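You operate a simulated robot arm through the tools that you are given. There is no shell and no other tool. Be economical: measure what you need, move in short steps, check, and stop when the job is done.

You are at the controls of a simulated two-armed robot. One attempt, no reset.

## Task
Dry the muddy orange trainer on WARM, switch off, then brush its toe clean.
Fine: it stays on its grille; MUD brush, put back after. Set down upright: mud brush. What is to be rubbed or washed off counts as gone when no trace of it is left.

Only the result counts: the job must be done as asked and must still hold three seconds after the hand-in. Knocking over, shifting, dropping, spilling or breaking anything else fails it.

## Robot
Two 7-joint arms with fingered hands on one trunk that stands fixed in place. Base frame: the origin is at the foot of the trunk, x ahead of it, y to its left, z up. Readings come in mm, rad, newtons and seconds.
The left shoulder is at [138, 185, 998], the right one opposite. With the tool pointing down near the work surface each hand reaches from about 100 to 900 mm from the base axis, measured 20 degrees to its own side. Payload 4 kg a hand.
The TCP of each hand is the grasp point between the finger pads, 26 mm short of the fingertips. In the tool frame z runs along the fingers and y along their closing line. Largest opening 132 mm; the body of the gripper starts 73 mm behind the TCP. The gripper is a hand of 3 fingers: y runs from the thumb to the fingers, the wrist lies at [0, 0, -224] in the tool frame.
Orientation is told as [roll, pitch, yaw] about the base's x, y, z axes, in that order, counted from this pose: with the fingers straight down and closing along the base's y, the tool's x points along the base's -x, its y along +y and its z along -z.

## Interface
- The arms move only by the tool send_rows. It takes "left_targets", "right_targets" or both (then of equal length, played together; a hand with none holds still); each is a list of rows, each an object of numbers (a shift or turn left out is 0): "tx", "ty", "tz": the shift along the tool's x, y, z in units of 200 mm (1.0 is 200 mm); "rx", "ry", "rz": the turn, a rotation vector about the tool's x, y, z in units of 180 degrees (1.0 is 180 degrees). In form: [{"tx": .., "ty": .., "tz": .., "rx": .., "ry": .., "rz": ..}, ...]. A call has 1 to 10 rows; each row is the pose to reach, as a shift and turn from the pose commanded when the call began, along the tool's axes at that moment. A call with a number of a shift or a turn outside -1 to 1 is refused whole. A row lasts 0.2 s, in which the tool goes at most 50 mm and 0.15 rad; a call with a longer step from one row to the next is refused whole. Where a pose cannot be reached the arm comes as near as it can. A force on the tool above 70 N (or 10 N above the force at the start of the call, whichever is more), or a blocked arm, ends the call early, and 0.2 s more pass. In this call time passes only in rows, and 0.2 s behind the last. The reply holds the time, the measured pose of the TCP, the force on the tool along the base axes, the opening and the grip force, in the units named above and with some noise, with the torque about the TCP (base axes, N m) and any sound that the robot's microphone picked up, and new pictures: "show" is both (left out), scene, wrist or none (wrist: the cameras of the hands that moved).
- Cameras (640 x 400 px; columns grow to the right, rows downward): "scene" is now at [296.7, 54.4, 1247.9]; the picture's right is [0.58, -0.78, -0.24], its down [-0.35, 0.03, -0.94] and it looks along [0.74, 0.62, -0.26] (base axes); focal length 214 px, centre (320, 200). "left" rides on the left gripper at [-62, 3, -92] in its tool frame; the picture's right is [-0.05, -1.00, 0.00], its down [0.83, -0.04, -0.56] and it looks along [0.55, -0.03, 0.83] (tool axes); focal length 230 px, centre (320, 200). "right" rides on the right gripper at [61, 3, -92] in its tool frame; the picture's right is [-0.05, 1.00, 0.00], its down [-0.83, -0.04, -0.55] and it looks along [-0.55, -0.03, 0.83] (tool axes); focal length 230 px, centre (320, 200). There is no depth. A picture from a camera that has moved, and an enlarged one, comes with that camera's place and axes in the base frame and with its lens.
- slide_trunk(by): slides the trunk up (or, below 0, down) by that many mm; the arms and the scene camera ride with it, the base frame stays. It gives what a move gives, with no picture.
- move_fingers(finger1, finger2, thumb_bend, hand): sets how far each is bent, from 0 (flat) to 1 (curled in); at 0.3 the hand is open as for a grip, at 0.7 the pads meet at the TCP. One left out holds its place. A second passes; each finger stops where it meets its share of the squeeze, and holds until it gets a number again. It is the only way to open and close the hand. It gives what a move gives, with no picture; readings hold the bend of each and the force on the fingers (four entries, about 0 where the hand has none), thumb and palm.
- pan_tilt(pan, tilt): turns the head with the scene camera to pan (to the left, within 1.501 rad either way) and tilt (down, from -0.506 to 1.204), counted from straight ahead of the robot. It gives what a move gives, and a new picture of the scene camera.
- inspect(camera, box): a new picture of the part [left, top, right, bottom] of that camera's present view, enlarged. No time passes.
- close_job(): hands the job in; it is judged then, once.

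Go step by step. Nothing tells you positions but the pictures and the camera data: compare them with the known pose of the tool, close in by small moves and look again before you grip or let go. The budget is 120 turns and 200 pictures, counting those below and the enlarged ones. Unless the task says otherwise, let go and move clear before handing in, and close with one line.

The tools are called after "Request:" as name(argument=value, ...) on one line, values as JSON. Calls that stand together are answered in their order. send_rows: Moves the arms, as the interface text tells. Its arguments: {"type":"object","properties":{"left_targets":{"type":"array"},"right_targets":{"type":"array"},"show":{"type":"string","enum":["both","scene","wrist","none"]}},"required":[]} The other tools are called the same way: slide_trunk (by) slides the trunk up or down; move_fingers (finger1, finger2, thumb_bend, hand) moves the fingers one by one; pan_tilt (pan, tilt) turns the head that bears the scene camera; inspect (camera, box) takes an enlarged picture of a part of a camera's view; close_job () hands the job in.

At the start:

```text
time_s: 0.0
left_tcp_pos: [292.8, 390.7, 1182.5]
left_orientation: [0.001, 0.001, 0.0]
left_contact_force: [0.2, 0.7, -0.6]
left_ft_torque: [0.0, -0.01, 0.05]
left_gripper_width: 131.8
left_grasp_force: 0.2
left_shape: jaw
left_bend: [0.3, 0.3, 0.3]
left_finger forces: [0.1, 0.0, 0.0, 0.1, 0.1, 0.1]
right_tcp_pos: [487.0, 47.9, 1199.9]
right_orientation: [0.001, 0.0, -0.001]
right_contact_force: [-1.0, -0.2, -0.2]
right_ft_torque: [0.02, 0.01, -0.01]
right_gripper_width: 132.0
right_grasp_force: 0.1
right_shape: jaw
right_bend: [0.3, 0.3, 0.3]
right_finger forces: [0.0, 0.0, 0.0, 0.1, 0.0, 0.1]
trunk travel left (down, up): [-65.0, 397.0]
head pan, tilt: [0.674, -0.052]
```

scene: 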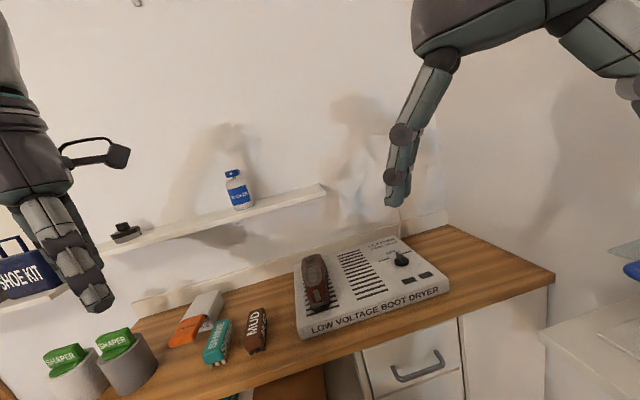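
right: 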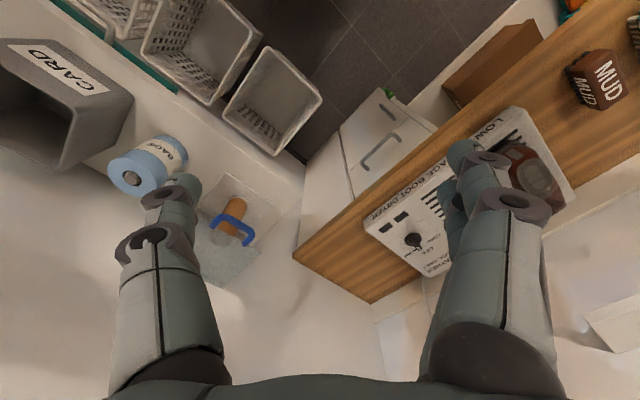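
left: 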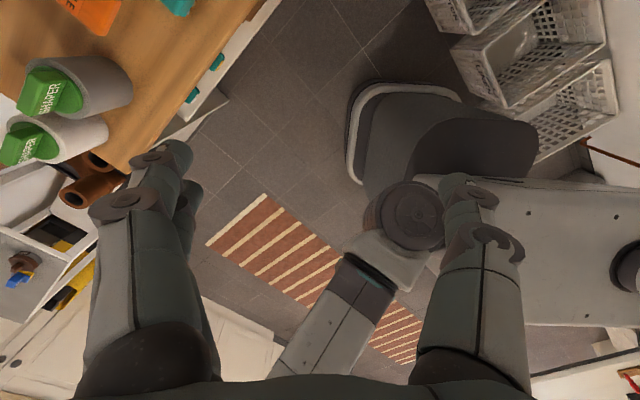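

I see a bench with a boot dryer holding a brown-caked trainer, a MUD brush, a SHINE brush and others. I'll zoom in on the dryer panel and brushes first.

Request:
inspect(camera="scene", box=[280, 220, 460, 345])

Request:
inspect(camera="scene", box=[140, 270, 300, 380])

Request:
inspect(camera="right", box=[340, 0, 640, 300])

```text
3.20 times, centred on (370, 282) of scene
camera zoom: at [296.7, 54.4, 1247.9], right [0.58, -0.78, -0.24], down [-0.35, 0.03, -0.94], along [0.74, 0.62, -0.26], focal length 686 px, centre (160, -64)
```

zoom: 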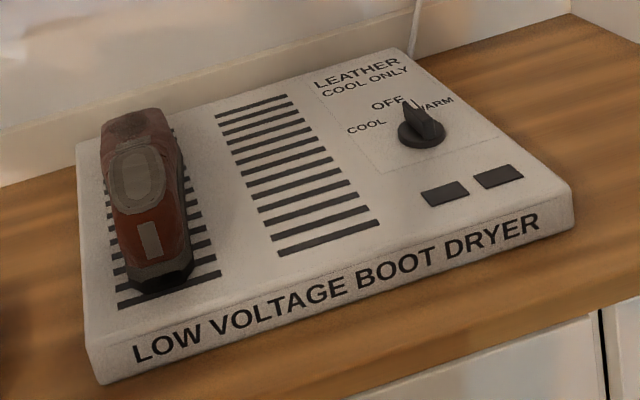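

```text
3.64 times, centred on (220, 325) of scene
camera zoom: at [296.7, 54.4, 1247.9], right [0.58, -0.78, -0.24], down [-0.35, 0.03, -0.94], along [0.74, 0.62, -0.26], focal length 780 px, centre (684, -254)
```

zoom: 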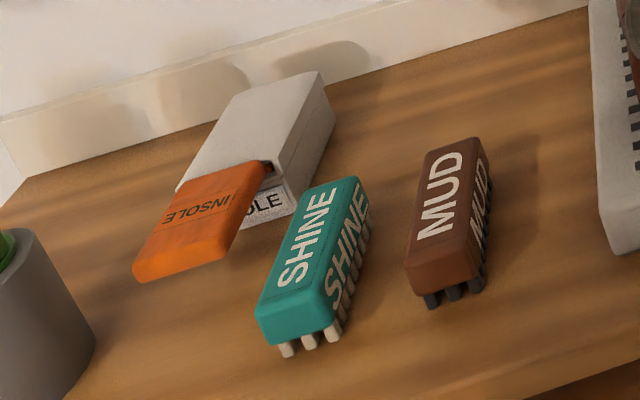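

```text
1.33 times, centred on (490, 150) of right
camera zoom: at [425.4, 51.0, 1293.8], right [0.05, 1.0, 0.0], down [0.83, -0.04, 0.55], along [0.55, -0.03, -0.83], focal length 307 px, centre (93, 267)
```

zoom: 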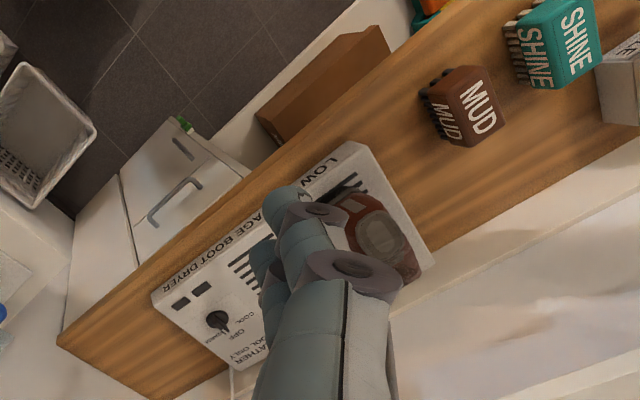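

The dryer sits at about 45° to the base, with the knob near (803, 247, 885), the mud brush near (496, 546, 832), and the shoe between them. I'll move the right arm out of the way and bring the left hand forward while yawing it 45°.

Request:
send_rows(left_targets=[{"tx": -0.167, "tz": 0.05, "rz": -0.0417}, {"tx": -0.333, "tz": 0.1, "rz": -0.0833}, {"tx": -0.5, "tz": 0.15, "rz": -0.125}, {"tx": -0.667, "tz": 0.2, "rz": -0.1667}, {"tx": -0.833, "tz": 0.25, "rz": -0.2083}, {"tx": -1.0, "tz": 0.3, "rz": -0.25}], right_targets=[{"ty": -0.167}, {"ty": -0.333}, {"ty": -0.5}, {"ty": -0.667}, {"ty": -0.833}, {"ty": -1.0}], show="both")

```text
time_s: 1.4
left_tcp_pos: [494.6, 388.9, 1120.8]
left_orientation: [0.002, 0.001, 0.787]
left_contact_force: [-0.7, -0.1, -0.2]
left_ft_torque: [0.01, 0.02, 0.01]
left_gripper_width: 132.0
left_grasp_force: 0.1
left_shape: jaw
left_bend: [0.3, 0.3, 0.3]
left_finger forces: [0.1, 0.1, 0.0, 0.0, 0.0, 0.1]
right_tcp_pos: [489.0, -152.0, 1198.5]
right_orientation: [0.0, 0.002, -0.001]
right_contact_force: [0.0, 0.2, -0.1]
right_ft_torque: [-0.01, 0.02, 0.0]
right_gripper_width: 132.0
right_grasp_force: 0.1
right_shape: jaw
right_bend: [0.3, 0.3, 0.3]
right_finger forces: [0.1, 0.1, 0.0, 0.1, 0.0, 0.0]
trunk travel left (down, up): [-65.0, 397.0]
head pan, tilt: [0.674, -0.052]
camera scene: at [297.6, 53.4, 1247.6], right [0.58, -0.78, -0.24], down [-0.35, 0.03, -0.94], along [0.74, 0.62, -0.26], focal length 214 px, centre (320, 200)
camera right: at [429.1, -149.3, 1293.0], right [0.05, 1.0, 0.0], down [0.83, -0.04, 0.55], along [0.55, -0.03, -0.83], focal length 230 px, centre (320, 200)
camera left: at [534.7, 433.8, 1213.1], right [0.74, -0.67, 0.0], down [-0.56, -0.62, 0.55], along [-0.37, -0.41, -0.83], focal length 230 px, centre (320, 200)
```

scene: 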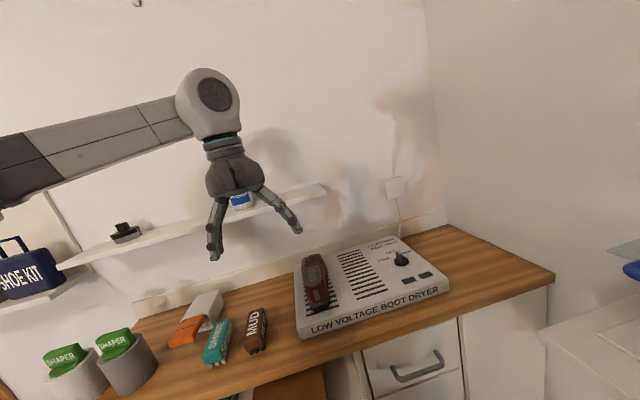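
right: 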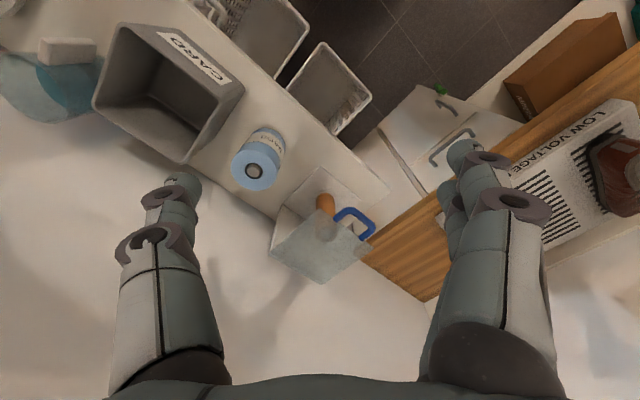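
left: 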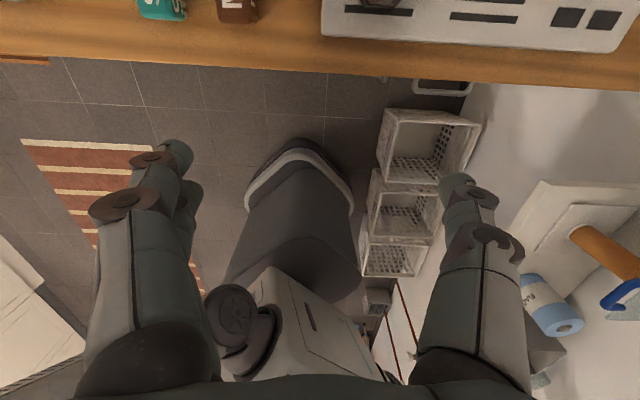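

The hand moved as expected. I'll carry on towards a point above the knob.

Request:
send_rows(left_targets=[{"tx": -0.06, "ty": -0.2, "tz": 0.05}, {"tx": -0.12, "ty": -0.4, "tz": 0.1}, {"tx": -0.18, "ty": -0.6, "tz": 0.15}, {"tx": -0.24, "ty": -0.8, "tz": 0.2}, {"tx": -0.3, "ty": -1.0, "tz": 0.25}], show="none")

Request:
send_rows(left_targets=[{"tx": -0.06, "ty": -0.15}, {"tx": -0.12, "ty": -0.3}, {"tx": -0.18, "ty": -0.45}, {"tx": -0.285, "ty": -0.59}], show="both")

```text
time_s: 2.6
left_tcp_pos: [676.3, 290.8, 1067.2]
left_orientation: [0.002, 0.005, 0.786]
left_contact_force: [0.0, 0.3, -0.3]
left_ft_torque: [-0.04, 0.02, 0.01]
left_gripper_width: 131.9
left_grasp_force: 0.0
left_shape: jaw
left_bend: [0.3, 0.3, 0.3]
left_finger forces: [0.1, 0.0, 0.1, 0.1, 0.0, 0.0]
right_tcp_pos: [491.7, -150.1, 1199.6]
right_orientation: [0.0, 0.004, 0.0]
right_contact_force: [0.9, -0.2, 0.1]
right_ft_torque: [0.01, 0.02, 0.01]
right_gripper_width: 132.0
right_grasp_force: 0.1
right_shape: jaw
right_bend: [0.3, 0.3, 0.3]
right_finger forces: [0.0, 0.0, 0.0, 0.0, 0.1, 0.0]
trunk travel left (down, up): [-65.0, 397.0]
head pan, tilt: [0.674, -0.052]
```

```text
time_s: 3.6
left_tcp_pos: [727.2, 282.6, 1047.0]
left_orientation: [0.002, 0.003, 0.785]
left_contact_force: [0.2, -0.9, -0.4]
left_ft_torque: [0.0, 0.0, 0.0]
left_gripper_width: 132.1
left_grasp_force: 0.1
left_shape: jaw
left_bend: [0.3, 0.3, 0.3]
left_finger forces: [0.0, 0.0, 0.0, 0.0, 0.0, 0.0]
left hand out of reach, approached as far as the arm can: row 2, 3, 4
right_tcp_pos: [490.3, -149.9, 1199.5]
right_orientation: [0.003, 0.003, 0.0]
right_contact_force: [-0.6, 0.1, 0.2]
right_ft_torque: [-0.04, 0.06, 0.03]
right_gripper_width: 131.8
right_grasp_force: 0.1
right_shape: jaw
right_bend: [0.3, 0.3, 0.3]
right_finger forces: [0.1, 0.0, 0.1, 0.0, 0.1, 0.0]
trunk travel left (down, up): [-65.0, 397.0]
head pan, tilt: [0.674, -0.052]
camera scene: at [298.6, 54.9, 1247.2], right [0.57, -0.78, -0.24], down [-0.35, 0.03, -0.94], along [0.74, 0.62, -0.26], focal length 214 px, centre (320, 200)
camera left: at [768.4, 327.3, 1139.2], right [0.74, -0.67, 0.0], down [-0.56, -0.62, 0.56], along [-0.37, -0.41, -0.83], focal length 230 px, centre (320, 200)
```

scene: 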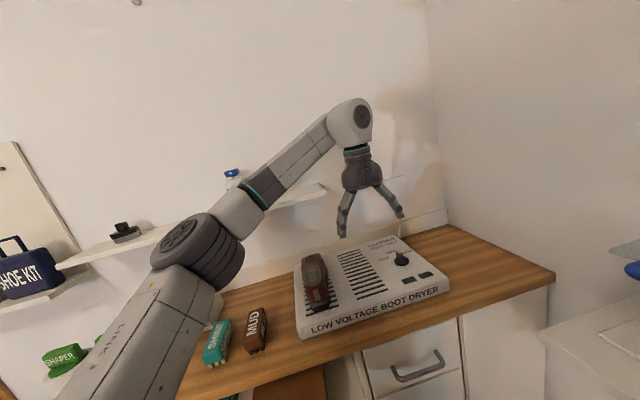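
left: 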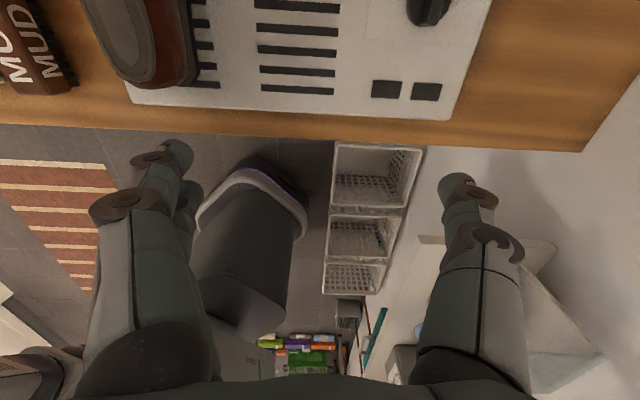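

The left arm ran out of reach at this height. I'll raise the trunk so that the wrist sits level with the shoulder, then move out and lower.

Request:
slide_trunk(by=110)

Request:
send_rows(left_targets=[{"tz": 0.2}, {"tz": 0.4}, {"tz": 0.6}, {"tz": 0.8}], show="none")

```text
time_s: 5.0
left_tcp_pos: [655.6, 284.4, 1278.1]
left_orientation: [-0.119, -0.117, 0.794]
left_contact_force: [0.2, 0.3, -0.3]
left_ft_torque: [-0.03, 0.01, 0.01]
left_gripper_width: 131.9
left_grasp_force: 0.0
left_shape: jaw
left_bend: [0.3, 0.3, 0.3]
left_finger forces: [0.0, 0.0, 0.0, 0.1, 0.0, 0.1]
right_tcp_pos: [488.2, -151.8, 1310.4]
right_orientation: [0.002, 0.002, 0.0]
right_contact_force: [-0.1, 0.3, 0.5]
right_ft_torque: [0.01, -0.02, 0.0]
right_gripper_width: 132.0
right_grasp_force: 0.2
right_shape: jaw
right_bend: [0.3, 0.3, 0.3]
right_finger forces: [0.1, 0.0, 0.0, 0.1, 0.0, 0.0]
trunk travel left (down, up): [-175.0, 287.0]
head pan, tilt: [0.674, -0.052]
```

```text
time_s: 6.0
left_tcp_pos: [681.7, 285.2, 1118.3]
left_orientation: [-0.119, -0.119, 0.795]
left_contact_force: [0.4, -0.2, -0.7]
left_ft_torque: [0.0, 0.0, -0.01]
left_gripper_width: 131.9
left_grasp_force: 0.0
left_shape: jaw
left_bend: [0.3, 0.3, 0.3]
left_finger forces: [0.0, 0.0, 0.0, 0.0, 0.0, 0.0]
right_tcp_pos: [487.2, -151.3, 1309.8]
right_orientation: [0.0, 0.002, -0.001]
right_contact_force: [-0.3, -0.4, 0.1]
right_ft_torque: [-0.01, 0.06, 0.02]
right_gripper_width: 131.9
right_grasp_force: 0.0
right_shape: jaw
right_bend: [0.3, 0.3, 0.3]
right_finger forces: [0.0, 0.0, 0.1, 0.0, 0.0, 0.0]
trunk travel left (down, up): [-175.0, 287.0]
head pan, tilt: [0.674, -0.052]
```

The trunk move left the tool leaning out about 0.17 rad. I'll bring it upright while lowering, then shift to the knob.

Request:
send_rows(left_targets=[{"tz": 0.2, "rx": -0.019, "ry": 0.019}, {"tz": 0.4, "rx": -0.0376, "ry": 0.0376}], show="none")

Request:
send_rows(left_targets=[{"tx": -0.1, "ty": -0.15, "tz": 0.05}, {"tx": -0.15, "ty": -0.3, "tz": 0.1}, {"tx": -0.2, "ty": -0.39, "tz": 0.15}], show="both")

```text
time_s: 6.6
left_tcp_pos: [697.8, 284.1, 1042.1]
left_orientation: [0.0, 0.002, 0.785]
left_contact_force: [0.5, 0.1, 0.7]
left_ft_torque: [-0.02, 0.02, -0.01]
left_gripper_width: 131.9
left_grasp_force: 0.3
left_shape: jaw
left_bend: [0.3, 0.3, 0.3]
left_finger forces: [0.0, 0.1, 0.0, 0.0, 0.0, 0.0]
right_tcp_pos: [489.4, -151.1, 1308.7]
right_orientation: [0.002, 0.003, 0.0]
right_contact_force: [0.7, -0.1, -0.6]
right_ft_torque: [-0.03, 0.0, -0.01]
right_gripper_width: 131.8
right_grasp_force: 0.1
right_shape: jaw
right_bend: [0.3, 0.3, 0.3]
right_finger forces: [0.1, 0.1, 0.1, 0.1, 0.0, 0.0]
trunk travel left (down, up): [-175.0, 287.0]
head pan, tilt: [0.674, -0.052]
```

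```text
time_s: 7.4
left_tcp_pos: [723.1, 284.0, 1007.5]
left_orientation: [-0.002, -0.002, 0.786]
left_contact_force: [0.5, -0.3, 0.0]
left_ft_torque: [0.02, 0.0, 0.01]
left_gripper_width: 131.6
left_grasp_force: 0.1
left_shape: jaw
left_bend: [0.3, 0.3, 0.3]
left_finger forces: [0.0, 0.0, 0.1, 0.1, 0.0, 0.1]
left hand out of reach, approached as far as the arm can: row 1, 2, 3
right_tcp_pos: [487.1, -152.0, 1311.6]
right_orientation: [0.0, 0.0, 0.0]
right_contact_force: [-1.1, -0.7, 0.3]
right_ft_torque: [-0.02, 0.02, 0.04]
right_gripper_width: 132.1
right_grasp_force: 0.1
right_shape: jaw
right_bend: [0.3, 0.3, 0.3]
right_finger forces: [0.1, 0.0, 0.0, 0.1, 0.0, 0.0]
trunk travel left (down, up): [-175.0, 287.0]
head pan, tilt: [0.674, -0.052]
camera scene: at [189.0, 54.4, 1410.8], right [0.61, -0.78, -0.13], down [-0.17, 0.03, -0.99], along [0.77, 0.62, -0.11], focal length 214 px, centre (320, 200)
camera left: at [762.9, 328.8, 1099.5], right [0.74, -0.67, 0.0], down [-0.56, -0.62, 0.55], along [-0.37, -0.41, -0.83], focal length 230 px, centre (320, 200)
```

scene: 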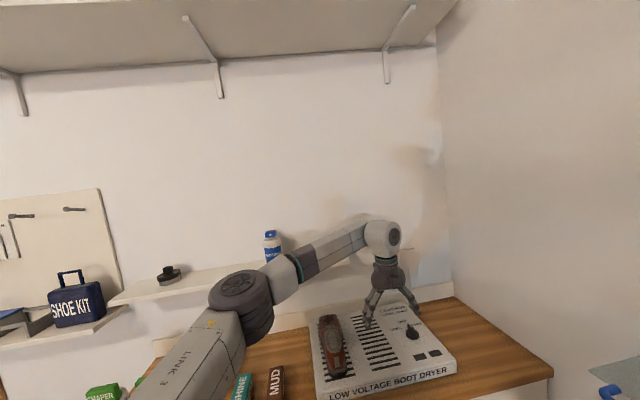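
left: 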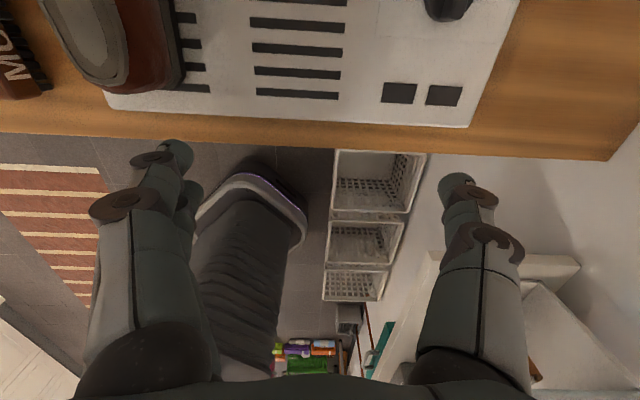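

Raising the trunk also tips the body back, which loses reach. I'll back off and up, return the trunk to where it was, then approach lower down.

Request:
send_rows(left_targets=[{"tx": 0.06, "ty": 0.09, "tz": -0.2}, {"tx": 0.12, "ty": 0.18, "tz": -0.4}, {"tx": 0.18, "ty": 0.27, "tz": -0.6}, {"tx": 0.24, "ty": 0.35, "tz": -0.8}], show="none")

Request:
slide_trunk(by=-110)

```text
time_s: 8.4
left_tcp_pos: [634.7, 295.3, 1167.5]
left_orientation: [-0.001, -0.001, 0.786]
left_contact_force: [-0.6, -0.6, 0.3]
left_ft_torque: [-0.01, -0.02, 0.0]
left_gripper_width: 132.0
left_grasp_force: 0.1
left_shape: jaw
left_bend: [0.3, 0.3, 0.3]
left_finger forces: [0.0, 0.0, 0.0, 0.1, 0.1, 0.0]
right_tcp_pos: [484.8, -152.1, 1312.7]
right_orientation: [0.0, 0.001, -0.001]
right_contact_force: [0.2, -1.0, 0.2]
right_ft_torque: [0.02, -0.01, -0.04]
right_gripper_width: 131.9
right_grasp_force: 0.1
right_shape: jaw
right_bend: [0.3, 0.3, 0.3]
right_finger forces: [0.1, 0.0, 0.1, 0.0, 0.0, 0.1]
trunk travel left (down, up): [-175.0, 287.0]
head pan, tilt: [0.674, -0.052]
```

```text
time_s: 9.8
left_tcp_pos: [636.2, 294.5, 1058.5]
left_orientation: [-0.002, 0.0, 0.786]
left_contact_force: [0.0, 0.2, -0.3]
left_ft_torque: [-0.02, 0.01, 0.0]
left_gripper_width: 131.9
left_grasp_force: 0.0
left_shape: jaw
left_bend: [0.3, 0.3, 0.3]
left_finger forces: [0.0, 0.0, 0.0, 0.0, 0.0, 0.0]
right_tcp_pos: [484.7, -151.6, 1201.3]
right_orientation: [0.0, -0.003, -0.001]
right_contact_force: [-0.6, 0.5, 0.7]
right_ft_torque: [0.01, 0.0, -0.02]
right_gripper_width: 131.9
right_grasp_force: 0.0
right_shape: jaw
right_bend: [0.3, 0.3, 0.3]
right_finger forces: [0.1, 0.1, 0.0, 0.1, 0.0, 0.0]
trunk travel left (down, up): [-65.0, 397.0]
head pan, tilt: [0.674, -0.052]
```

The trunk is back, and in reach the slide is a clean vertical shift. I'll approach low now.

Request:
send_rows(left_targets=[{"tx": -0.05, "ty": -0.1, "tz": 0.17}, {"tx": -0.1, "ty": -0.2, "tz": 0.33}, {"tx": -0.14, "ty": -0.315, "tz": 0.49}], show="none")

Request:
send_rows(left_targets=[{"tx": -0.09, "ty": -0.15}, {"tx": -0.18, "ty": -0.3}, {"tx": -0.27, "ty": -0.45}], show="both")

```text
time_s: 10.6
left_tcp_pos: [706.4, 270.3, 956.0]
left_orientation: [0.001, 0.001, 0.787]
left_contact_force: [0.7, 0.1, -0.4]
left_ft_torque: [0.0, -0.01, -0.02]
left_gripper_width: 132.0
left_grasp_force: 0.0
left_shape: jaw
left_bend: [0.3, 0.3, 0.3]
left_finger forces: [0.1, 0.0, 0.1, 0.0, 0.0, 0.0]
right_tcp_pos: [489.6, -151.4, 1199.1]
right_orientation: [0.0, 0.004, 0.0]
right_contact_force: [0.9, 0.9, -0.2]
right_ft_torque: [0.0, 0.03, 0.02]
right_gripper_width: 131.9
right_grasp_force: 0.1
right_shape: jaw
right_bend: [0.3, 0.3, 0.3]
right_finger forces: [0.1, 0.0, 0.0, 0.1, 0.0, 0.0]
trunk travel left (down, up): [-65.0, 397.0]
head pan, tilt: [0.674, -0.052]
```

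```text
time_s: 11.4
left_tcp_pos: [747.4, 259.6, 960.6]
left_orientation: [-0.002, -0.002, 0.788]
left_contact_force: [-0.4, -0.8, -0.1]
left_ft_torque: [-0.01, -0.05, -0.01]
left_gripper_width: 131.6
left_grasp_force: 0.1
left_shape: jaw
left_bend: [0.3, 0.3, 0.3]
left_finger forces: [0.0, 0.0, 0.1, 0.1, 0.0, 0.0]
left hand out of reach, approached as far as the arm can: row 2, 3
right_tcp_pos: [485.5, -152.0, 1202.6]
right_orientation: [0.002, -0.003, 0.0]
right_contact_force: [-0.2, 0.1, 0.3]
right_ft_torque: [-0.01, -0.06, -0.03]
right_gripper_width: 131.8
right_grasp_force: 0.0
right_shape: jaw
right_bend: [0.3, 0.3, 0.3]
right_finger forces: [0.0, 0.0, 0.1, 0.1, 0.0, 0.0]
trunk travel left (down, up): [-65.0, 397.0]
head pan, tilt: [0.674, -0.052]
camera scene: at [294.3, 54.3, 1249.0], right [0.58, -0.78, -0.24], down [-0.35, 0.03, -0.94], along [0.74, 0.62, -0.25], focal length 214 px, centre (320, 200)
camera left: at [788.3, 303.8, 1053.0], right [0.74, -0.67, 0.0], down [-0.56, -0.62, 0.55], along [-0.37, -0.41, -0.83], focal length 230 px, centre (320, 200)
```

scene: 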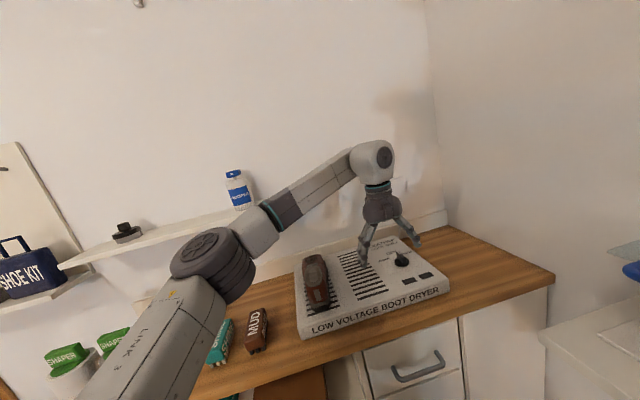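
left: 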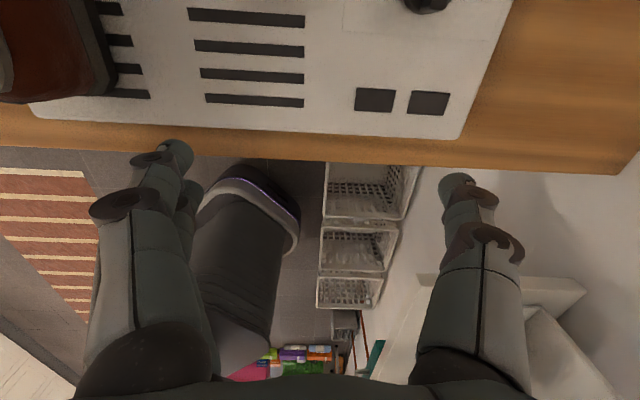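

I'm still short of reach. Leaning the trunk further down should bring the shoulders forward, so I'll back off a bit, raise the hand and lower the trunk by 60.

Request:
send_rows(left_targets=[{"tx": 0.09, "ty": 0.15, "tz": -0.15}, {"tx": 0.18, "ty": 0.25, "tz": -0.3}], show="none")

Request:
slide_trunk(by=-60)

Request:
send_rows(left_targets=[{"tx": -0.09, "ty": -0.15}, {"tx": -0.18, "ty": -0.3}, {"tx": -0.27, "ty": -0.45}, {"tx": -0.36, "ty": -0.6}], show="both")

```text
time_s: 12.0
left_tcp_pos: [685.2, 266.5, 1020.3]
left_orientation: [-0.001, -0.003, 0.785]
left_contact_force: [-0.4, -0.4, 0.1]
left_ft_torque: [0.0, -0.02, -0.02]
left_gripper_width: 131.9
left_grasp_force: 0.1
left_shape: jaw
left_bend: [0.3, 0.3, 0.3]
left_finger forces: [0.0, 0.0, 0.0, 0.1, 0.1, 0.1]
right_tcp_pos: [484.8, -152.0, 1201.7]
right_orientation: [0.003, -0.001, -0.001]
right_contact_force: [-0.1, 0.5, -0.1]
right_ft_torque: [0.01, -0.02, -0.01]
right_gripper_width: 131.8
right_grasp_force: 0.0
right_shape: jaw
right_bend: [0.3, 0.3, 0.3]
right_finger forces: [0.1, 0.0, 0.0, 0.0, 0.0, 0.0]
trunk travel left (down, up): [-65.0, 397.0]
head pan, tilt: [0.674, -0.052]
```

```text
time_s: 13.0
left_tcp_pos: [685.4, 267.9, 960.9]
left_orientation: [-0.003, -0.004, 0.786]
left_contact_force: [-1.1, -0.2, 0.8]
left_ft_torque: [-0.01, 0.0, -0.02]
left_gripper_width: 131.8
left_grasp_force: 0.1
left_shape: jaw
left_bend: [0.3, 0.3, 0.3]
left_finger forces: [0.1, 0.0, 0.0, 0.0, 0.0, 0.0]
right_tcp_pos: [541.5, -151.1, 1075.9]
right_orientation: [0.004, 0.116, 0.001]
right_contact_force: [0.7, 0.2, 1.0]
right_ft_torque: [0.03, -0.03, 0.01]
right_gripper_width: 131.9
right_grasp_force: 0.1
right_shape: jaw
right_bend: [0.3, 0.3, 0.3]
right_finger forces: [0.1, 0.0, 0.0, 0.0, 0.1, 0.0]
trunk travel left (down, up): [-5.0, 457.0]
head pan, tilt: [0.674, -0.052]
```

```text
time_s: 14.0
left_tcp_pos: [767.1, 268.1, 939.7]
left_orientation: [0.001, 0.0, 0.786]
left_contact_force: [0.2, 0.6, -0.2]
left_ft_torque: [0.0, -0.02, -0.02]
left_gripper_width: 131.9
left_grasp_force: 0.0
left_shape: jaw
left_bend: [0.3, 0.3, 0.3]
left_finger forces: [0.1, 0.0, 0.1, 0.0, 0.1, 0.0]
left hand out of reach, approached as far as the arm can: row 2, 3, 4
right_tcp_pos: [543.7, -150.0, 1074.2]
right_orientation: [0.003, 0.12, 0.0]
right_contact_force: [0.4, -0.3, 0.3]
right_ft_torque: [-0.02, 0.02, 0.04]
right_gripper_width: 131.6
right_grasp_force: 0.1
right_shape: jaw
right_bend: [0.3, 0.3, 0.3]
right_finger forces: [0.1, 0.0, 0.1, 0.0, 0.0, 0.0]
trunk travel left (down, up): [-5.0, 457.0]
head pan, tilt: [0.674, -0.052]
camera scene: at [364.5, 55.1, 1142.6], right [0.54, -0.78, -0.31], down [-0.47, 0.03, -0.88], along [0.7, 0.62, -0.35], focal length 214 px, centre (320, 200)
camera left: at [807.1, 312.6, 1032.2], right [0.74, -0.67, 0.0], down [-0.55, -0.62, 0.56], along [-0.37, -0.41, -0.83], focal length 230 px, centre (320, 200)
```

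scene: 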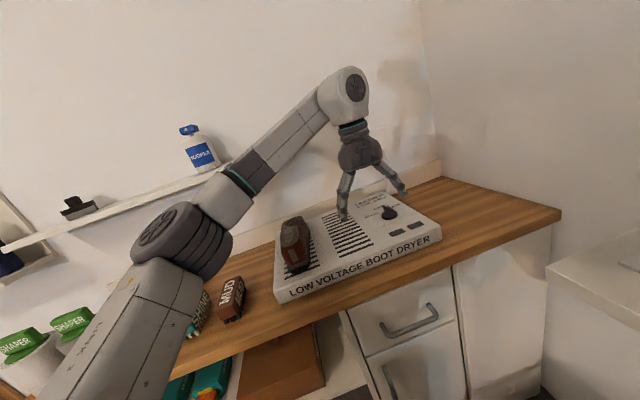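
left: 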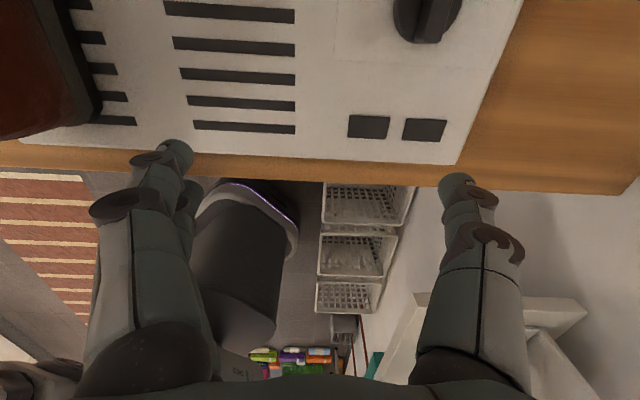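

Triangulating the three views again puts the knob at about (868, 276, 840), farther out and lower than I thought. I'll lean the tool outward by about 0.5 rad about its own y axis to gain reach.

Request:
send_rows(left_targets=[{"ry": -0.04}, {"ry": -0.08}, {"ry": -0.12}, {"ry": -0.16}], show="both")

```text
time_s: 15.0
left_tcp_pos: [765.2, 264.9, 942.9]
left_orientation: [0.0, -0.505, 0.785]
left_contact_force: [-0.6, 0.4, 0.1]
left_ft_torque: [0.0, -0.01, 0.01]
left_gripper_width: 132.3
left_grasp_force: 0.1
left_shape: jaw
left_bend: [0.3, 0.3, 0.3]
left_finger forces: [0.1, 0.0, 0.0, 0.0, 0.0, 0.0]
right_tcp_pos: [544.0, -151.8, 1075.1]
right_orientation: [0.006, 0.118, 0.0]
right_contact_force: [1.4, 0.6, 0.3]
right_ft_torque: [0.02, 0.01, -0.04]
right_gripper_width: 131.9
right_grasp_force: 0.1
right_shape: jaw
right_bend: [0.3, 0.3, 0.3]
right_finger forces: [0.0, 0.0, 0.0, 0.0, 0.0, 0.0]
trunk travel left (down, up): [-5.0, 457.0]
head pan, tilt: [0.674, -0.052]
camera scene: at [363.3, 54.2, 1143.3], right [0.54, -0.78, -0.31], down [-0.47, 0.03, -0.88], along [0.7, 0.62, -0.35], focal length 214 px, centre (320, 200)
camera left: at [769.0, 272.9, 1053.6], right [0.74, -0.67, 0.03], down [-0.67, -0.73, 0.08], along [-0.04, -0.08, -1.0], focal length 230 px, centre (320, 200)
```

scene: 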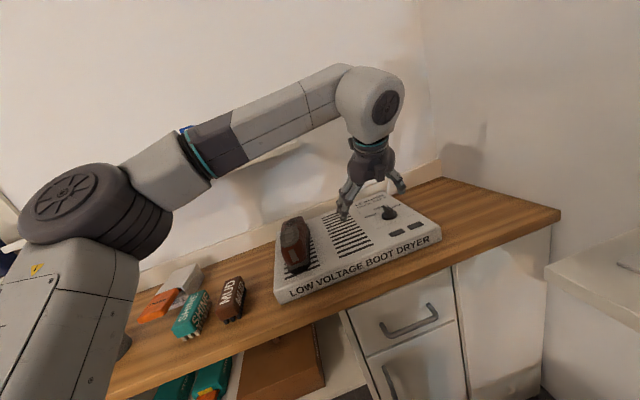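
left: 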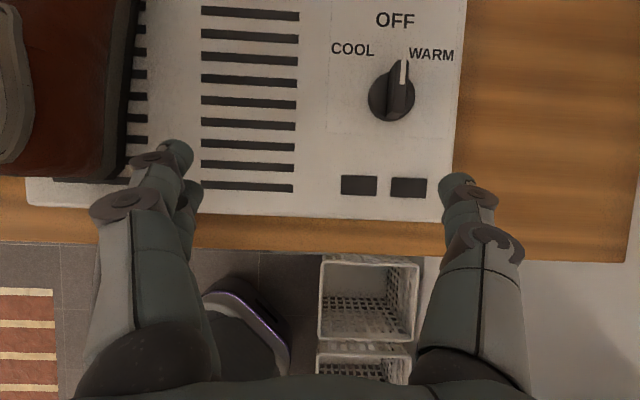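

I have a clear overhead view now with the pointer at OFF and WARM to its right. I'll zoom in to check the pointer angle.

Request:
inspect(camera="left", box=[320, 0, 480, 200])

Request:
inspect(camera="scene", box=[330, 170, 450, 260])

```text
2.00 times, centred on (400, 100) of left
camera zoom: at [769.0, 272.9, 1053.6], right [0.74, -0.67, 0.03], down [-0.67, -0.73, 0.08], along [-0.04, -0.08, -1.0], focal length 460 px, centre (160, 400)
```

zoom: 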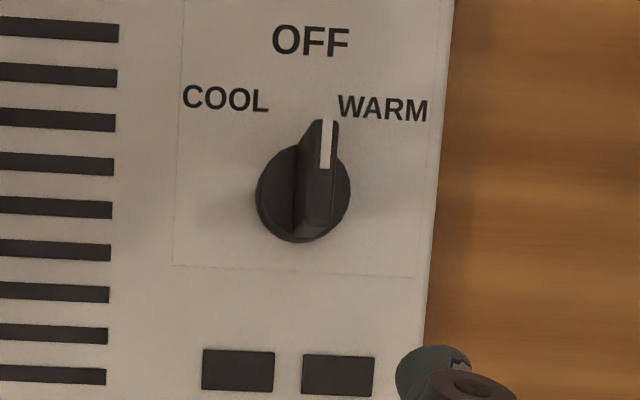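

```text
4.44 times, centred on (390, 215) of scene
camera zoom: at [363.3, 54.2, 1143.3], right [0.54, -0.78, -0.31], down [-0.47, 0.03, -0.88], along [0.7, 0.62, -0.35], focal length 953 px, centre (9, 133)
```

zoom: 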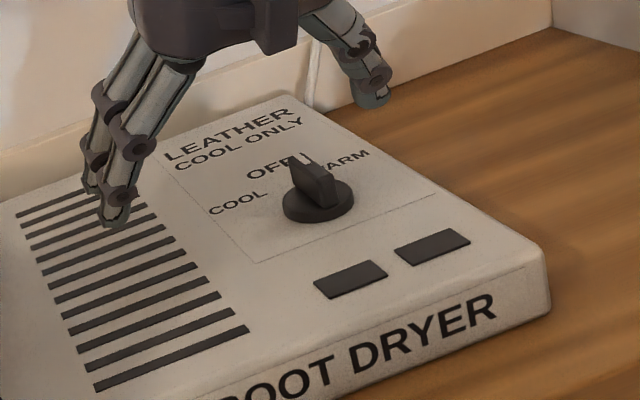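

The bar runs straight back and stands about 30 mm above its disc, with the knob centre near (877, 281) and its top at about z 856. I'll move above it, keeping the lean.

Request:
send_rows(left_targets=[{"tx": -0.1, "ty": -0.113, "tz": 0.128}, {"tx": -0.2, "ty": -0.227, "tz": 0.257}, {"tx": -0.304, "ty": -0.34, "tz": 0.385}], show="both")

```text
time_s: 15.8
left_tcp_pos: [820.0, 278.5, 924.5]
left_orientation: [-0.002, -0.505, 0.787]
left_contact_force: [-0.9, -0.3, 0.0]
left_ft_torque: [0.02, 0.0, 0.02]
left_gripper_width: 131.9
left_grasp_force: 0.0
left_shape: jaw
left_bend: [0.3, 0.3, 0.3]
left_finger forces: [0.0, 0.0, 0.0, 0.0, 0.0, 0.0]
left hand out of reach, approached as far as the arm can: row 2, 3
right_tcp_pos: [542.3, -151.8, 1075.0]
right_orientation: [0.005, 0.119, -0.001]
right_contact_force: [-0.4, 0.6, 0.3]
right_ft_torque: [0.01, -0.03, -0.03]
right_gripper_width: 131.9
right_grasp_force: 0.1
right_shape: jaw
right_bend: [0.3, 0.3, 0.3]
right_finger forces: [0.1, 0.0, 0.0, 0.0, 0.1, 0.0]
trunk travel left (down, up): [-5.0, 457.0]
head pan, tilt: [0.674, -0.052]
camera scene: at [362.4, 54.2, 1143.8], right [0.54, -0.78, -0.31], down [-0.47, 0.03, -0.88], along [0.7, 0.62, -0.35], focal length 214 px, centre (320, 200)
camera left: at [822.8, 285.9, 1035.1], right [0.74, -0.67, 0.03], down [-0.67, -0.73, 0.08], along [-0.04, -0.08, -1.0], focal length 230 px, centre (320, 200)
```

scene: 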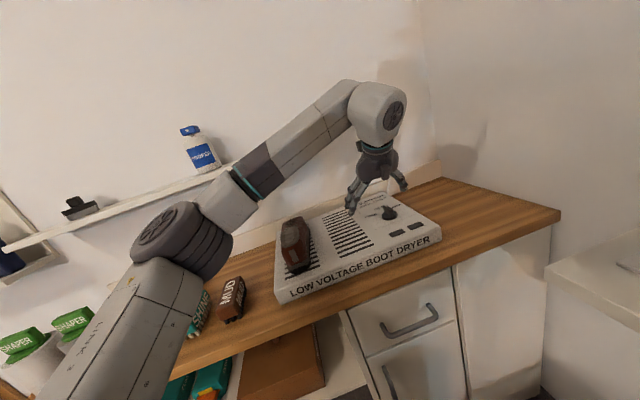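
left: 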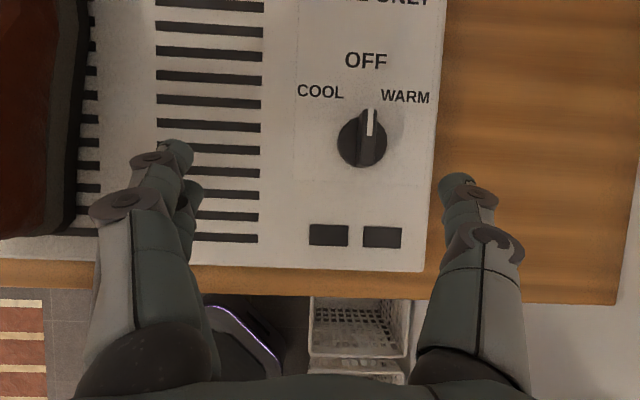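

I'm still about 57 mm short. I'll add more lean, then try moving out again.

Request:
send_rows(left_targets=[{"ry": -0.04}, {"ry": -0.08}, {"ry": -0.12}], show="none")

Request:
send_rows(left_targets=[{"tx": -0.06, "ty": -0.1, "tz": 0.1}, {"tx": -0.1, "ty": -0.18, "tz": 0.2}], show="scene")

```text
time_s: 16.6
left_tcp_pos: [820.7, 277.8, 922.6]
left_orientation: [0.001, -0.882, 0.786]
left_contact_force: [-0.5, -0.2, -0.6]
left_ft_torque: [-0.01, 0.0, 0.01]
left_gripper_width: 131.8
left_grasp_force: 0.0
left_shape: jaw
left_bend: [0.3, 0.3, 0.3]
left_finger forces: [0.0, 0.0, 0.0, 0.0, 0.0, 0.0]
right_tcp_pos: [544.3, -152.5, 1073.9]
right_orientation: [0.005, 0.121, 0.0]
right_contact_force: [-0.5, 0.1, 0.4]
right_ft_torque: [-0.02, 0.0, -0.02]
right_gripper_width: 131.9
right_grasp_force: 0.0
right_shape: jaw
right_bend: [0.3, 0.3, 0.3]
right_finger forces: [0.0, 0.1, 0.0, 0.0, 0.0, 0.1]
trunk travel left (down, up): [-5.0, 457.0]
head pan, tilt: [0.674, -0.052]
```

```text
time_s: 17.2
left_tcp_pos: [849.5, 282.6, 921.1]
left_orientation: [-0.003, -0.882, 0.79]
left_contact_force: [-0.2, -0.2, 0.4]
left_ft_torque: [0.0, -0.04, -0.03]
left_gripper_width: 131.9
left_grasp_force: 0.0
left_shape: jaw
left_bend: [0.3, 0.3, 0.3]
left_finger forces: [0.0, 0.0, 0.0, 0.0, 0.0, 0.1]
left hand out of reach, approached as far as the arm can: row 2
right_tcp_pos: [542.0, -152.0, 1076.5]
right_orientation: [0.004, 0.117, 0.001]
right_contact_force: [-0.3, 0.4, 0.3]
right_ft_torque: [0.0, -0.06, -0.01]
right_gripper_width: 132.0
right_grasp_force: 0.1
right_shape: jaw
right_bend: [0.3, 0.3, 0.3]
right_finger forces: [0.1, 0.0, 0.0, 0.0, 0.1, 0.1]
trunk travel left (down, up): [-5.0, 457.0]
head pan, tilt: [0.674, -0.052]
camera scene: at [361.7, 54.1, 1144.2], right [0.54, -0.78, -0.31], down [-0.47, 0.03, -0.88], along [0.7, 0.62, -0.35], focal length 214 px, centre (320, 200)
```

scene: 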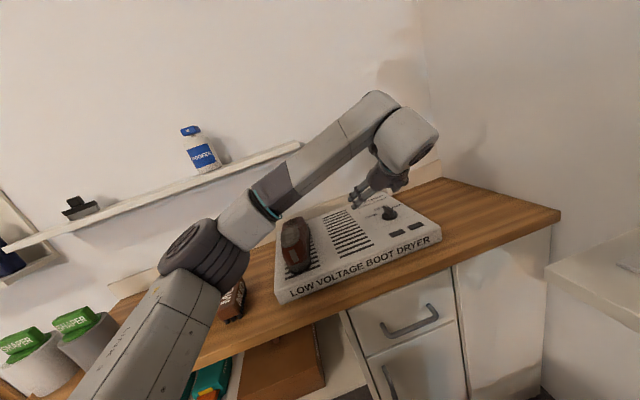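

The wrist geometry seems to be the limit at this yaw. I'll pull back, go vertical and turn to yaw 0 to test the reach that way.

Request:
send_rows(left_targets=[{"ty": 0.1, "tz": -0.1, "ry": 0.047}, {"ty": 0.2, "tz": -0.2, "ry": 0.094}, {"ty": 0.31, "tz": -0.32, "ry": 0.141}, {"ty": 0.31, "tz": -0.32, "ry": 0.188}, {"ty": 0.31, "tz": -0.32, "ry": 0.235}, {"ty": 0.31, "tz": -0.32, "ry": 0.281}], show="none")

Request:
send_rows(left_targets=[{"rz": 0.0417}, {"rz": 0.0833}, {"rz": 0.125}, {"rz": 0.1667}, {"rz": 0.2083}, {"rz": 0.25}], show="none")

Request:
send_rows(left_targets=[{"tx": -0.2, "tz": 0.03}, {"tx": -0.4, "tz": 0.06}, {"tx": -0.53, "tz": 0.1}], show="both")

```text
time_s: 18.6
left_tcp_pos: [771.8, 300.1, 958.1]
left_orientation: [0.0, 0.008, 0.784]
left_contact_force: [0.4, 0.3, -0.4]
left_ft_torque: [-0.02, 0.05, -0.01]
left_gripper_width: 131.7
left_grasp_force: 0.1
left_shape: jaw
left_bend: [0.3, 0.3, 0.3]
left_finger forces: [0.0, 0.0, 0.0, 0.0, 0.0, 0.1]
left hand out of reach, approached as far as the arm can: row 6
right_tcp_pos: [544.0, -150.1, 1073.3]
right_orientation: [0.004, 0.122, 0.001]
right_contact_force: [0.8, 1.1, 0.7]
right_ft_torque: [0.01, 0.02, 0.0]
right_gripper_width: 132.1
right_grasp_force: 0.0
right_shape: jaw
right_bend: [0.3, 0.3, 0.3]
right_finger forces: [0.0, 0.0, 0.0, 0.1, 0.0, 0.0]
trunk travel left (down, up): [-5.0, 457.0]
head pan, tilt: [0.674, -0.052]
```

```text
time_s: 20.0
left_tcp_pos: [771.5, 298.7, 958.2]
left_orientation: [-0.004, 0.002, -0.004]
left_contact_force: [-0.6, -0.3, -0.7]
left_ft_torque: [0.02, -0.01, 0.01]
left_gripper_width: 132.2
left_grasp_force: 0.0
left_shape: jaw
left_bend: [0.3, 0.3, 0.3]
left_finger forces: [0.2, 0.1, 0.0, 0.0, 0.1, 0.0]
right_tcp_pos: [544.7, -151.1, 1073.4]
right_orientation: [0.004, 0.121, -0.001]
right_contact_force: [0.5, -0.4, 0.4]
right_ft_torque: [0.0, 0.04, 0.01]
right_gripper_width: 131.7
right_grasp_force: 0.1
right_shape: jaw
right_bend: [0.3, 0.3, 0.3]
right_finger forces: [0.0, 0.0, 0.0, 0.1, 0.0, 0.1]
trunk travel left (down, up): [-5.0, 457.0]
head pan, tilt: [0.674, -0.052]
```

```text
time_s: 20.8
left_tcp_pos: [793.6, 324.0, 928.5]
left_orientation: [-0.001, 0.003, -0.001]
left_contact_force: [-0.1, -1.0, 0.2]
left_ft_torque: [0.02, 0.01, -0.01]
left_gripper_width: 131.8
left_grasp_force: 0.0
left_shape: jaw
left_bend: [0.3, 0.3, 0.3]
left_finger forces: [0.0, 0.0, 0.1, 0.0, 0.0, 0.0]
left hand out of reach, approached as far as the arm can: row 1, 2, 3
right_tcp_pos: [543.3, -151.9, 1072.7]
right_orientation: [0.006, 0.12, 0.001]
right_contact_force: [0.7, -0.4, 0.5]
right_ft_torque: [-0.01, 0.01, -0.03]
right_gripper_width: 131.8
right_grasp_force: 0.2
right_shape: jaw
right_bend: [0.3, 0.3, 0.3]
right_finger forces: [0.1, 0.0, 0.0, 0.0, 0.0, 0.0]
trunk travel left (down, up): [-5.0, 457.0]
head pan, tilt: [0.674, -0.052]
camera scene: at [363.7, 54.3, 1143.1], right [0.54, -0.78, -0.31], down [-0.47, 0.03, -0.88], along [0.7, 0.62, -0.35], focal length 214 px, centre (320, 200)
camera left: at [854.2, 326.4, 1021.0], right [0.05, -1.0, 0.0], down [-0.83, -0.04, 0.56], along [-0.56, -0.03, -0.83], focal length 230 px, centre (320, 200)
```

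scene: 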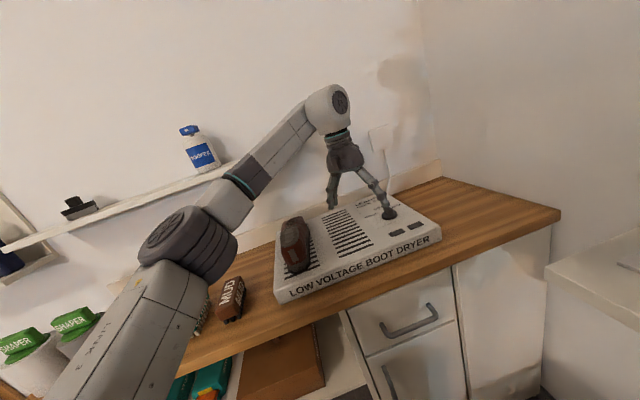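
left: 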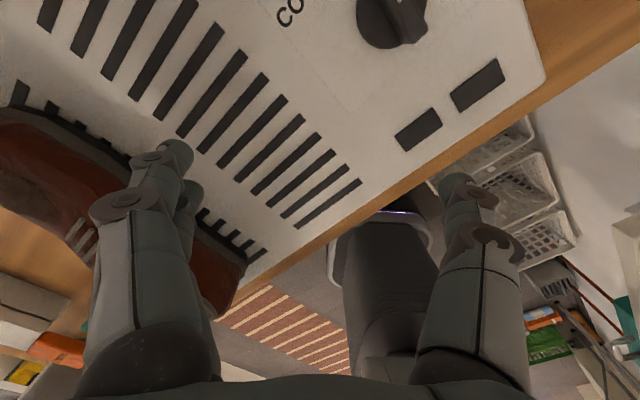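

The limits show the wrist reaches farther when it is more to the left and lower. I'll yaw back to 45°, then lean the fingers toward +x, which keeps the wrist nearer the base, and approach low.

Request:
send_rows(left_targets=[{"tx": 0.06, "ty": -0.06, "tz": -0.06, "rz": -0.0417}, {"tx": 0.15, "ty": -0.12, "tz": -0.06, "rz": -0.0833}, {"tx": 0.15, "ty": -0.12, "tz": -0.06, "rz": -0.125}, {"tx": 0.15, "ty": -0.12, "tz": -0.06, "rz": -0.1667}, {"tx": 0.15, "ty": -0.12, "tz": -0.06, "rz": -0.2083}, {"tx": 0.15, "ty": -0.12, "tz": -0.06, "rz": -0.25}], show="none")

Request:
send_rows(left_targets=[{"rx": 0.0281, "ry": -0.0281}, {"rx": 0.0562, "ry": -0.0562}, {"rx": 0.0844, "ry": -0.0844}, {"rx": 0.1125, "ry": -0.1125}], show="both")

```text
time_s: 22.2
left_tcp_pos: [767.4, 300.7, 942.9]
left_orientation: [0.001, 0.001, 0.787]
left_contact_force: [0.5, -0.5, 0.5]
left_ft_torque: [0.0, 0.05, -0.03]
left_gripper_width: 132.2
left_grasp_force: 0.0
left_shape: jaw
left_bend: [0.3, 0.3, 0.3]
left_finger forces: [0.0, 0.0, 0.0, 0.0, 0.1, 0.0]
right_tcp_pos: [542.7, -151.1, 1075.0]
right_orientation: [0.006, 0.12, -0.001]
right_contact_force: [-0.6, 0.3, 0.1]
right_ft_torque: [0.01, -0.02, -0.03]
right_gripper_width: 131.7
right_grasp_force: 0.1
right_shape: jaw
right_bend: [0.3, 0.3, 0.3]
right_finger forces: [0.0, 0.1, 0.0, 0.1, 0.0, 0.1]
trunk travel left (down, up): [-5.0, 457.0]
head pan, tilt: [0.674, -0.052]
```

```text
time_s: 23.2
left_tcp_pos: [767.1, 300.8, 943.9]
left_orientation: [-0.372, -0.346, 0.852]
left_contact_force: [-0.6, 0.1, -0.3]
left_ft_torque: [-0.02, 0.0, 0.02]
left_gripper_width: 131.8
left_grasp_force: 0.1
left_shape: jaw
left_bend: [0.3, 0.3, 0.3]
left_finger forces: [0.0, 0.0, 0.1, 0.0, 0.1, 0.0]
right_tcp_pos: [543.5, -151.1, 1074.3]
right_orientation: [0.003, 0.119, 0.0]
right_contact_force: [-0.9, 0.1, 0.5]
right_ft_torque: [0.01, 0.0, 0.02]
right_gripper_width: 132.1
right_grasp_force: 0.0
right_shape: jaw
right_bend: [0.3, 0.3, 0.3]
right_finger forces: [0.1, 0.0, 0.0, 0.1, 0.0, 0.1]
trunk travel left (down, up): [-5.0, 457.0]
head pan, tilt: [0.674, -0.052]
camera scene: at [362.8, 54.4, 1143.5], right [0.54, -0.78, -0.31], down [-0.47, 0.03, -0.88], along [0.7, 0.62, -0.35], focal length 214 px, centre (320, 200)
camera left: at [758.6, 346.2, 1044.9], right [0.65, -0.67, 0.36], down [-0.76, -0.62, 0.22], along [0.07, -0.41, -0.91], focal length 230 px, centre (320, 200)
```

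scene: 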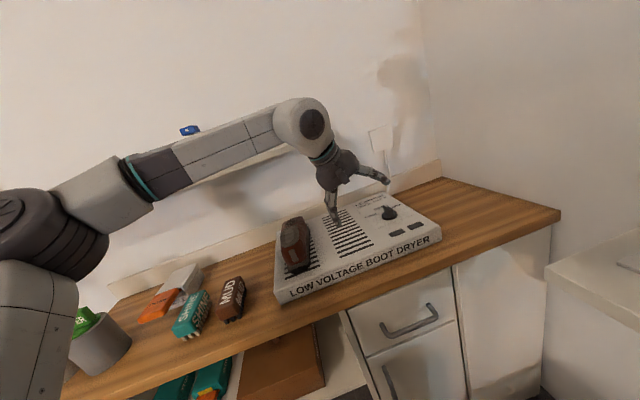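
left: 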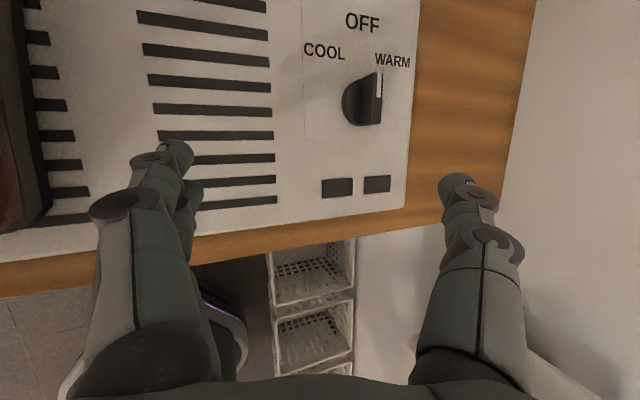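

The arm has slack in this pose. I'll turn the lean slightly left so that the closing line sits flatter across the bar, and half-close the fingers for clearance.

Request:
send_rows(left_targets=[{"rx": -0.025, "ry": -0.024}, {"rx": -0.049, "ry": -0.048}], show="none")

Request:
move_fingers(hand="left", finger1=0.5, finger2=0.5, thumb_bend=0.5)

Request:
send_rows(left_targets=[{"tx": 0.0}], show="wrist")

```text
time_s: 23.8
left_tcp_pos: [766.7, 300.8, 943.7]
left_orientation: [-0.234, -0.488, 0.899]
left_contact_force: [0.5, 0.1, -1.0]
left_ft_torque: [0.02, -0.01, -0.01]
left_gripper_width: 132.0
left_grasp_force: 0.0
left_shape: jaw
left_bend: [0.3, 0.3, 0.3]
left_finger forces: [0.1, 0.0, 0.0, 0.0, 0.0, 0.0]
right_tcp_pos: [543.9, -151.9, 1073.8]
right_orientation: [0.006, 0.123, -0.001]
right_contact_force: [-0.5, -0.4, 0.1]
right_ft_torque: [-0.01, -0.01, 0.0]
right_gripper_width: 131.8
right_grasp_force: 0.1
right_shape: jaw
right_bend: [0.3, 0.3, 0.3]
right_finger forces: [0.1, 0.0, 0.1, 0.1, 0.0, 0.1]
trunk travel left (down, up): [-5.0, 457.0]
head pan, tilt: [0.674, -0.052]
```

```text
time_s: 24.8
left_tcp_pos: [767.1, 301.1, 943.6]
left_orientation: [-0.235, -0.487, 0.9]
left_contact_force: [-0.6, -1.1, -0.4]
left_ft_torque: [-0.01, 0.02, 0.0]
left_gripper_width: 68.7
left_grasp_force: 0.0
left_shape: fingers
left_bend: [0.5, 0.5, 0.5]
left_finger forces: [0.0, 0.0, 0.0, 0.0, 0.1, 0.0]
right_tcp_pos: [543.2, -151.7, 1074.3]
right_orientation: [0.005, 0.12, 0.0]
right_contact_force: [-0.1, 0.6, -0.1]
right_ft_torque: [0.01, 0.01, -0.02]
right_gripper_width: 131.8
right_grasp_force: 0.2
right_shape: jaw
right_bend: [0.3, 0.3, 0.3]
right_finger forces: [0.0, 0.0, 0.0, 0.0, 0.1, 0.1]
trunk travel left (down, up): [-5.0, 457.0]
head pan, tilt: [0.674, -0.052]
```

```text
time_s: 25.2
left_tcp_pos: [767.8, 301.2, 944.4]
left_orientation: [-0.234, -0.487, 0.899]
left_contact_force: [0.5, 0.2, 0.2]
left_ft_torque: [0.05, 0.0, 0.01]
left_gripper_width: 68.6
left_grasp_force: 0.0
left_shape: fingers
left_bend: [0.5, 0.5, 0.5]
left_finger forces: [0.0, 0.0, 0.0, 0.1, 0.0, 0.0]
right_tcp_pos: [542.8, -150.4, 1074.2]
right_orientation: [0.007, 0.121, -0.001]
right_contact_force: [0.2, -0.3, 0.0]
right_ft_torque: [0.01, 0.0, -0.04]
right_gripper_width: 131.8
right_grasp_force: 0.0
right_shape: jaw
right_bend: [0.3, 0.3, 0.3]
right_finger forces: [0.0, 0.0, 0.0, 0.0, 0.1, 0.0]
trunk travel left (down, up): [-5.0, 457.0]
head pan, tilt: [0.674, -0.052]
camera left: at [755.8, 325.2, 1051.4], right [0.72, -0.65, 0.23], down [-0.68, -0.72, 0.1], along [0.1, -0.23, -0.97], focal length 230 px, centre (320, 200)
```

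left: 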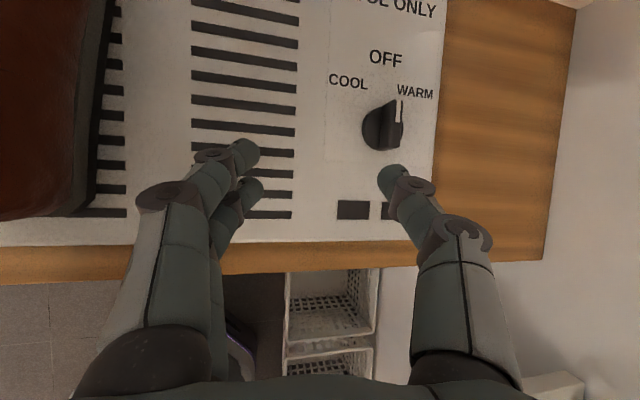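

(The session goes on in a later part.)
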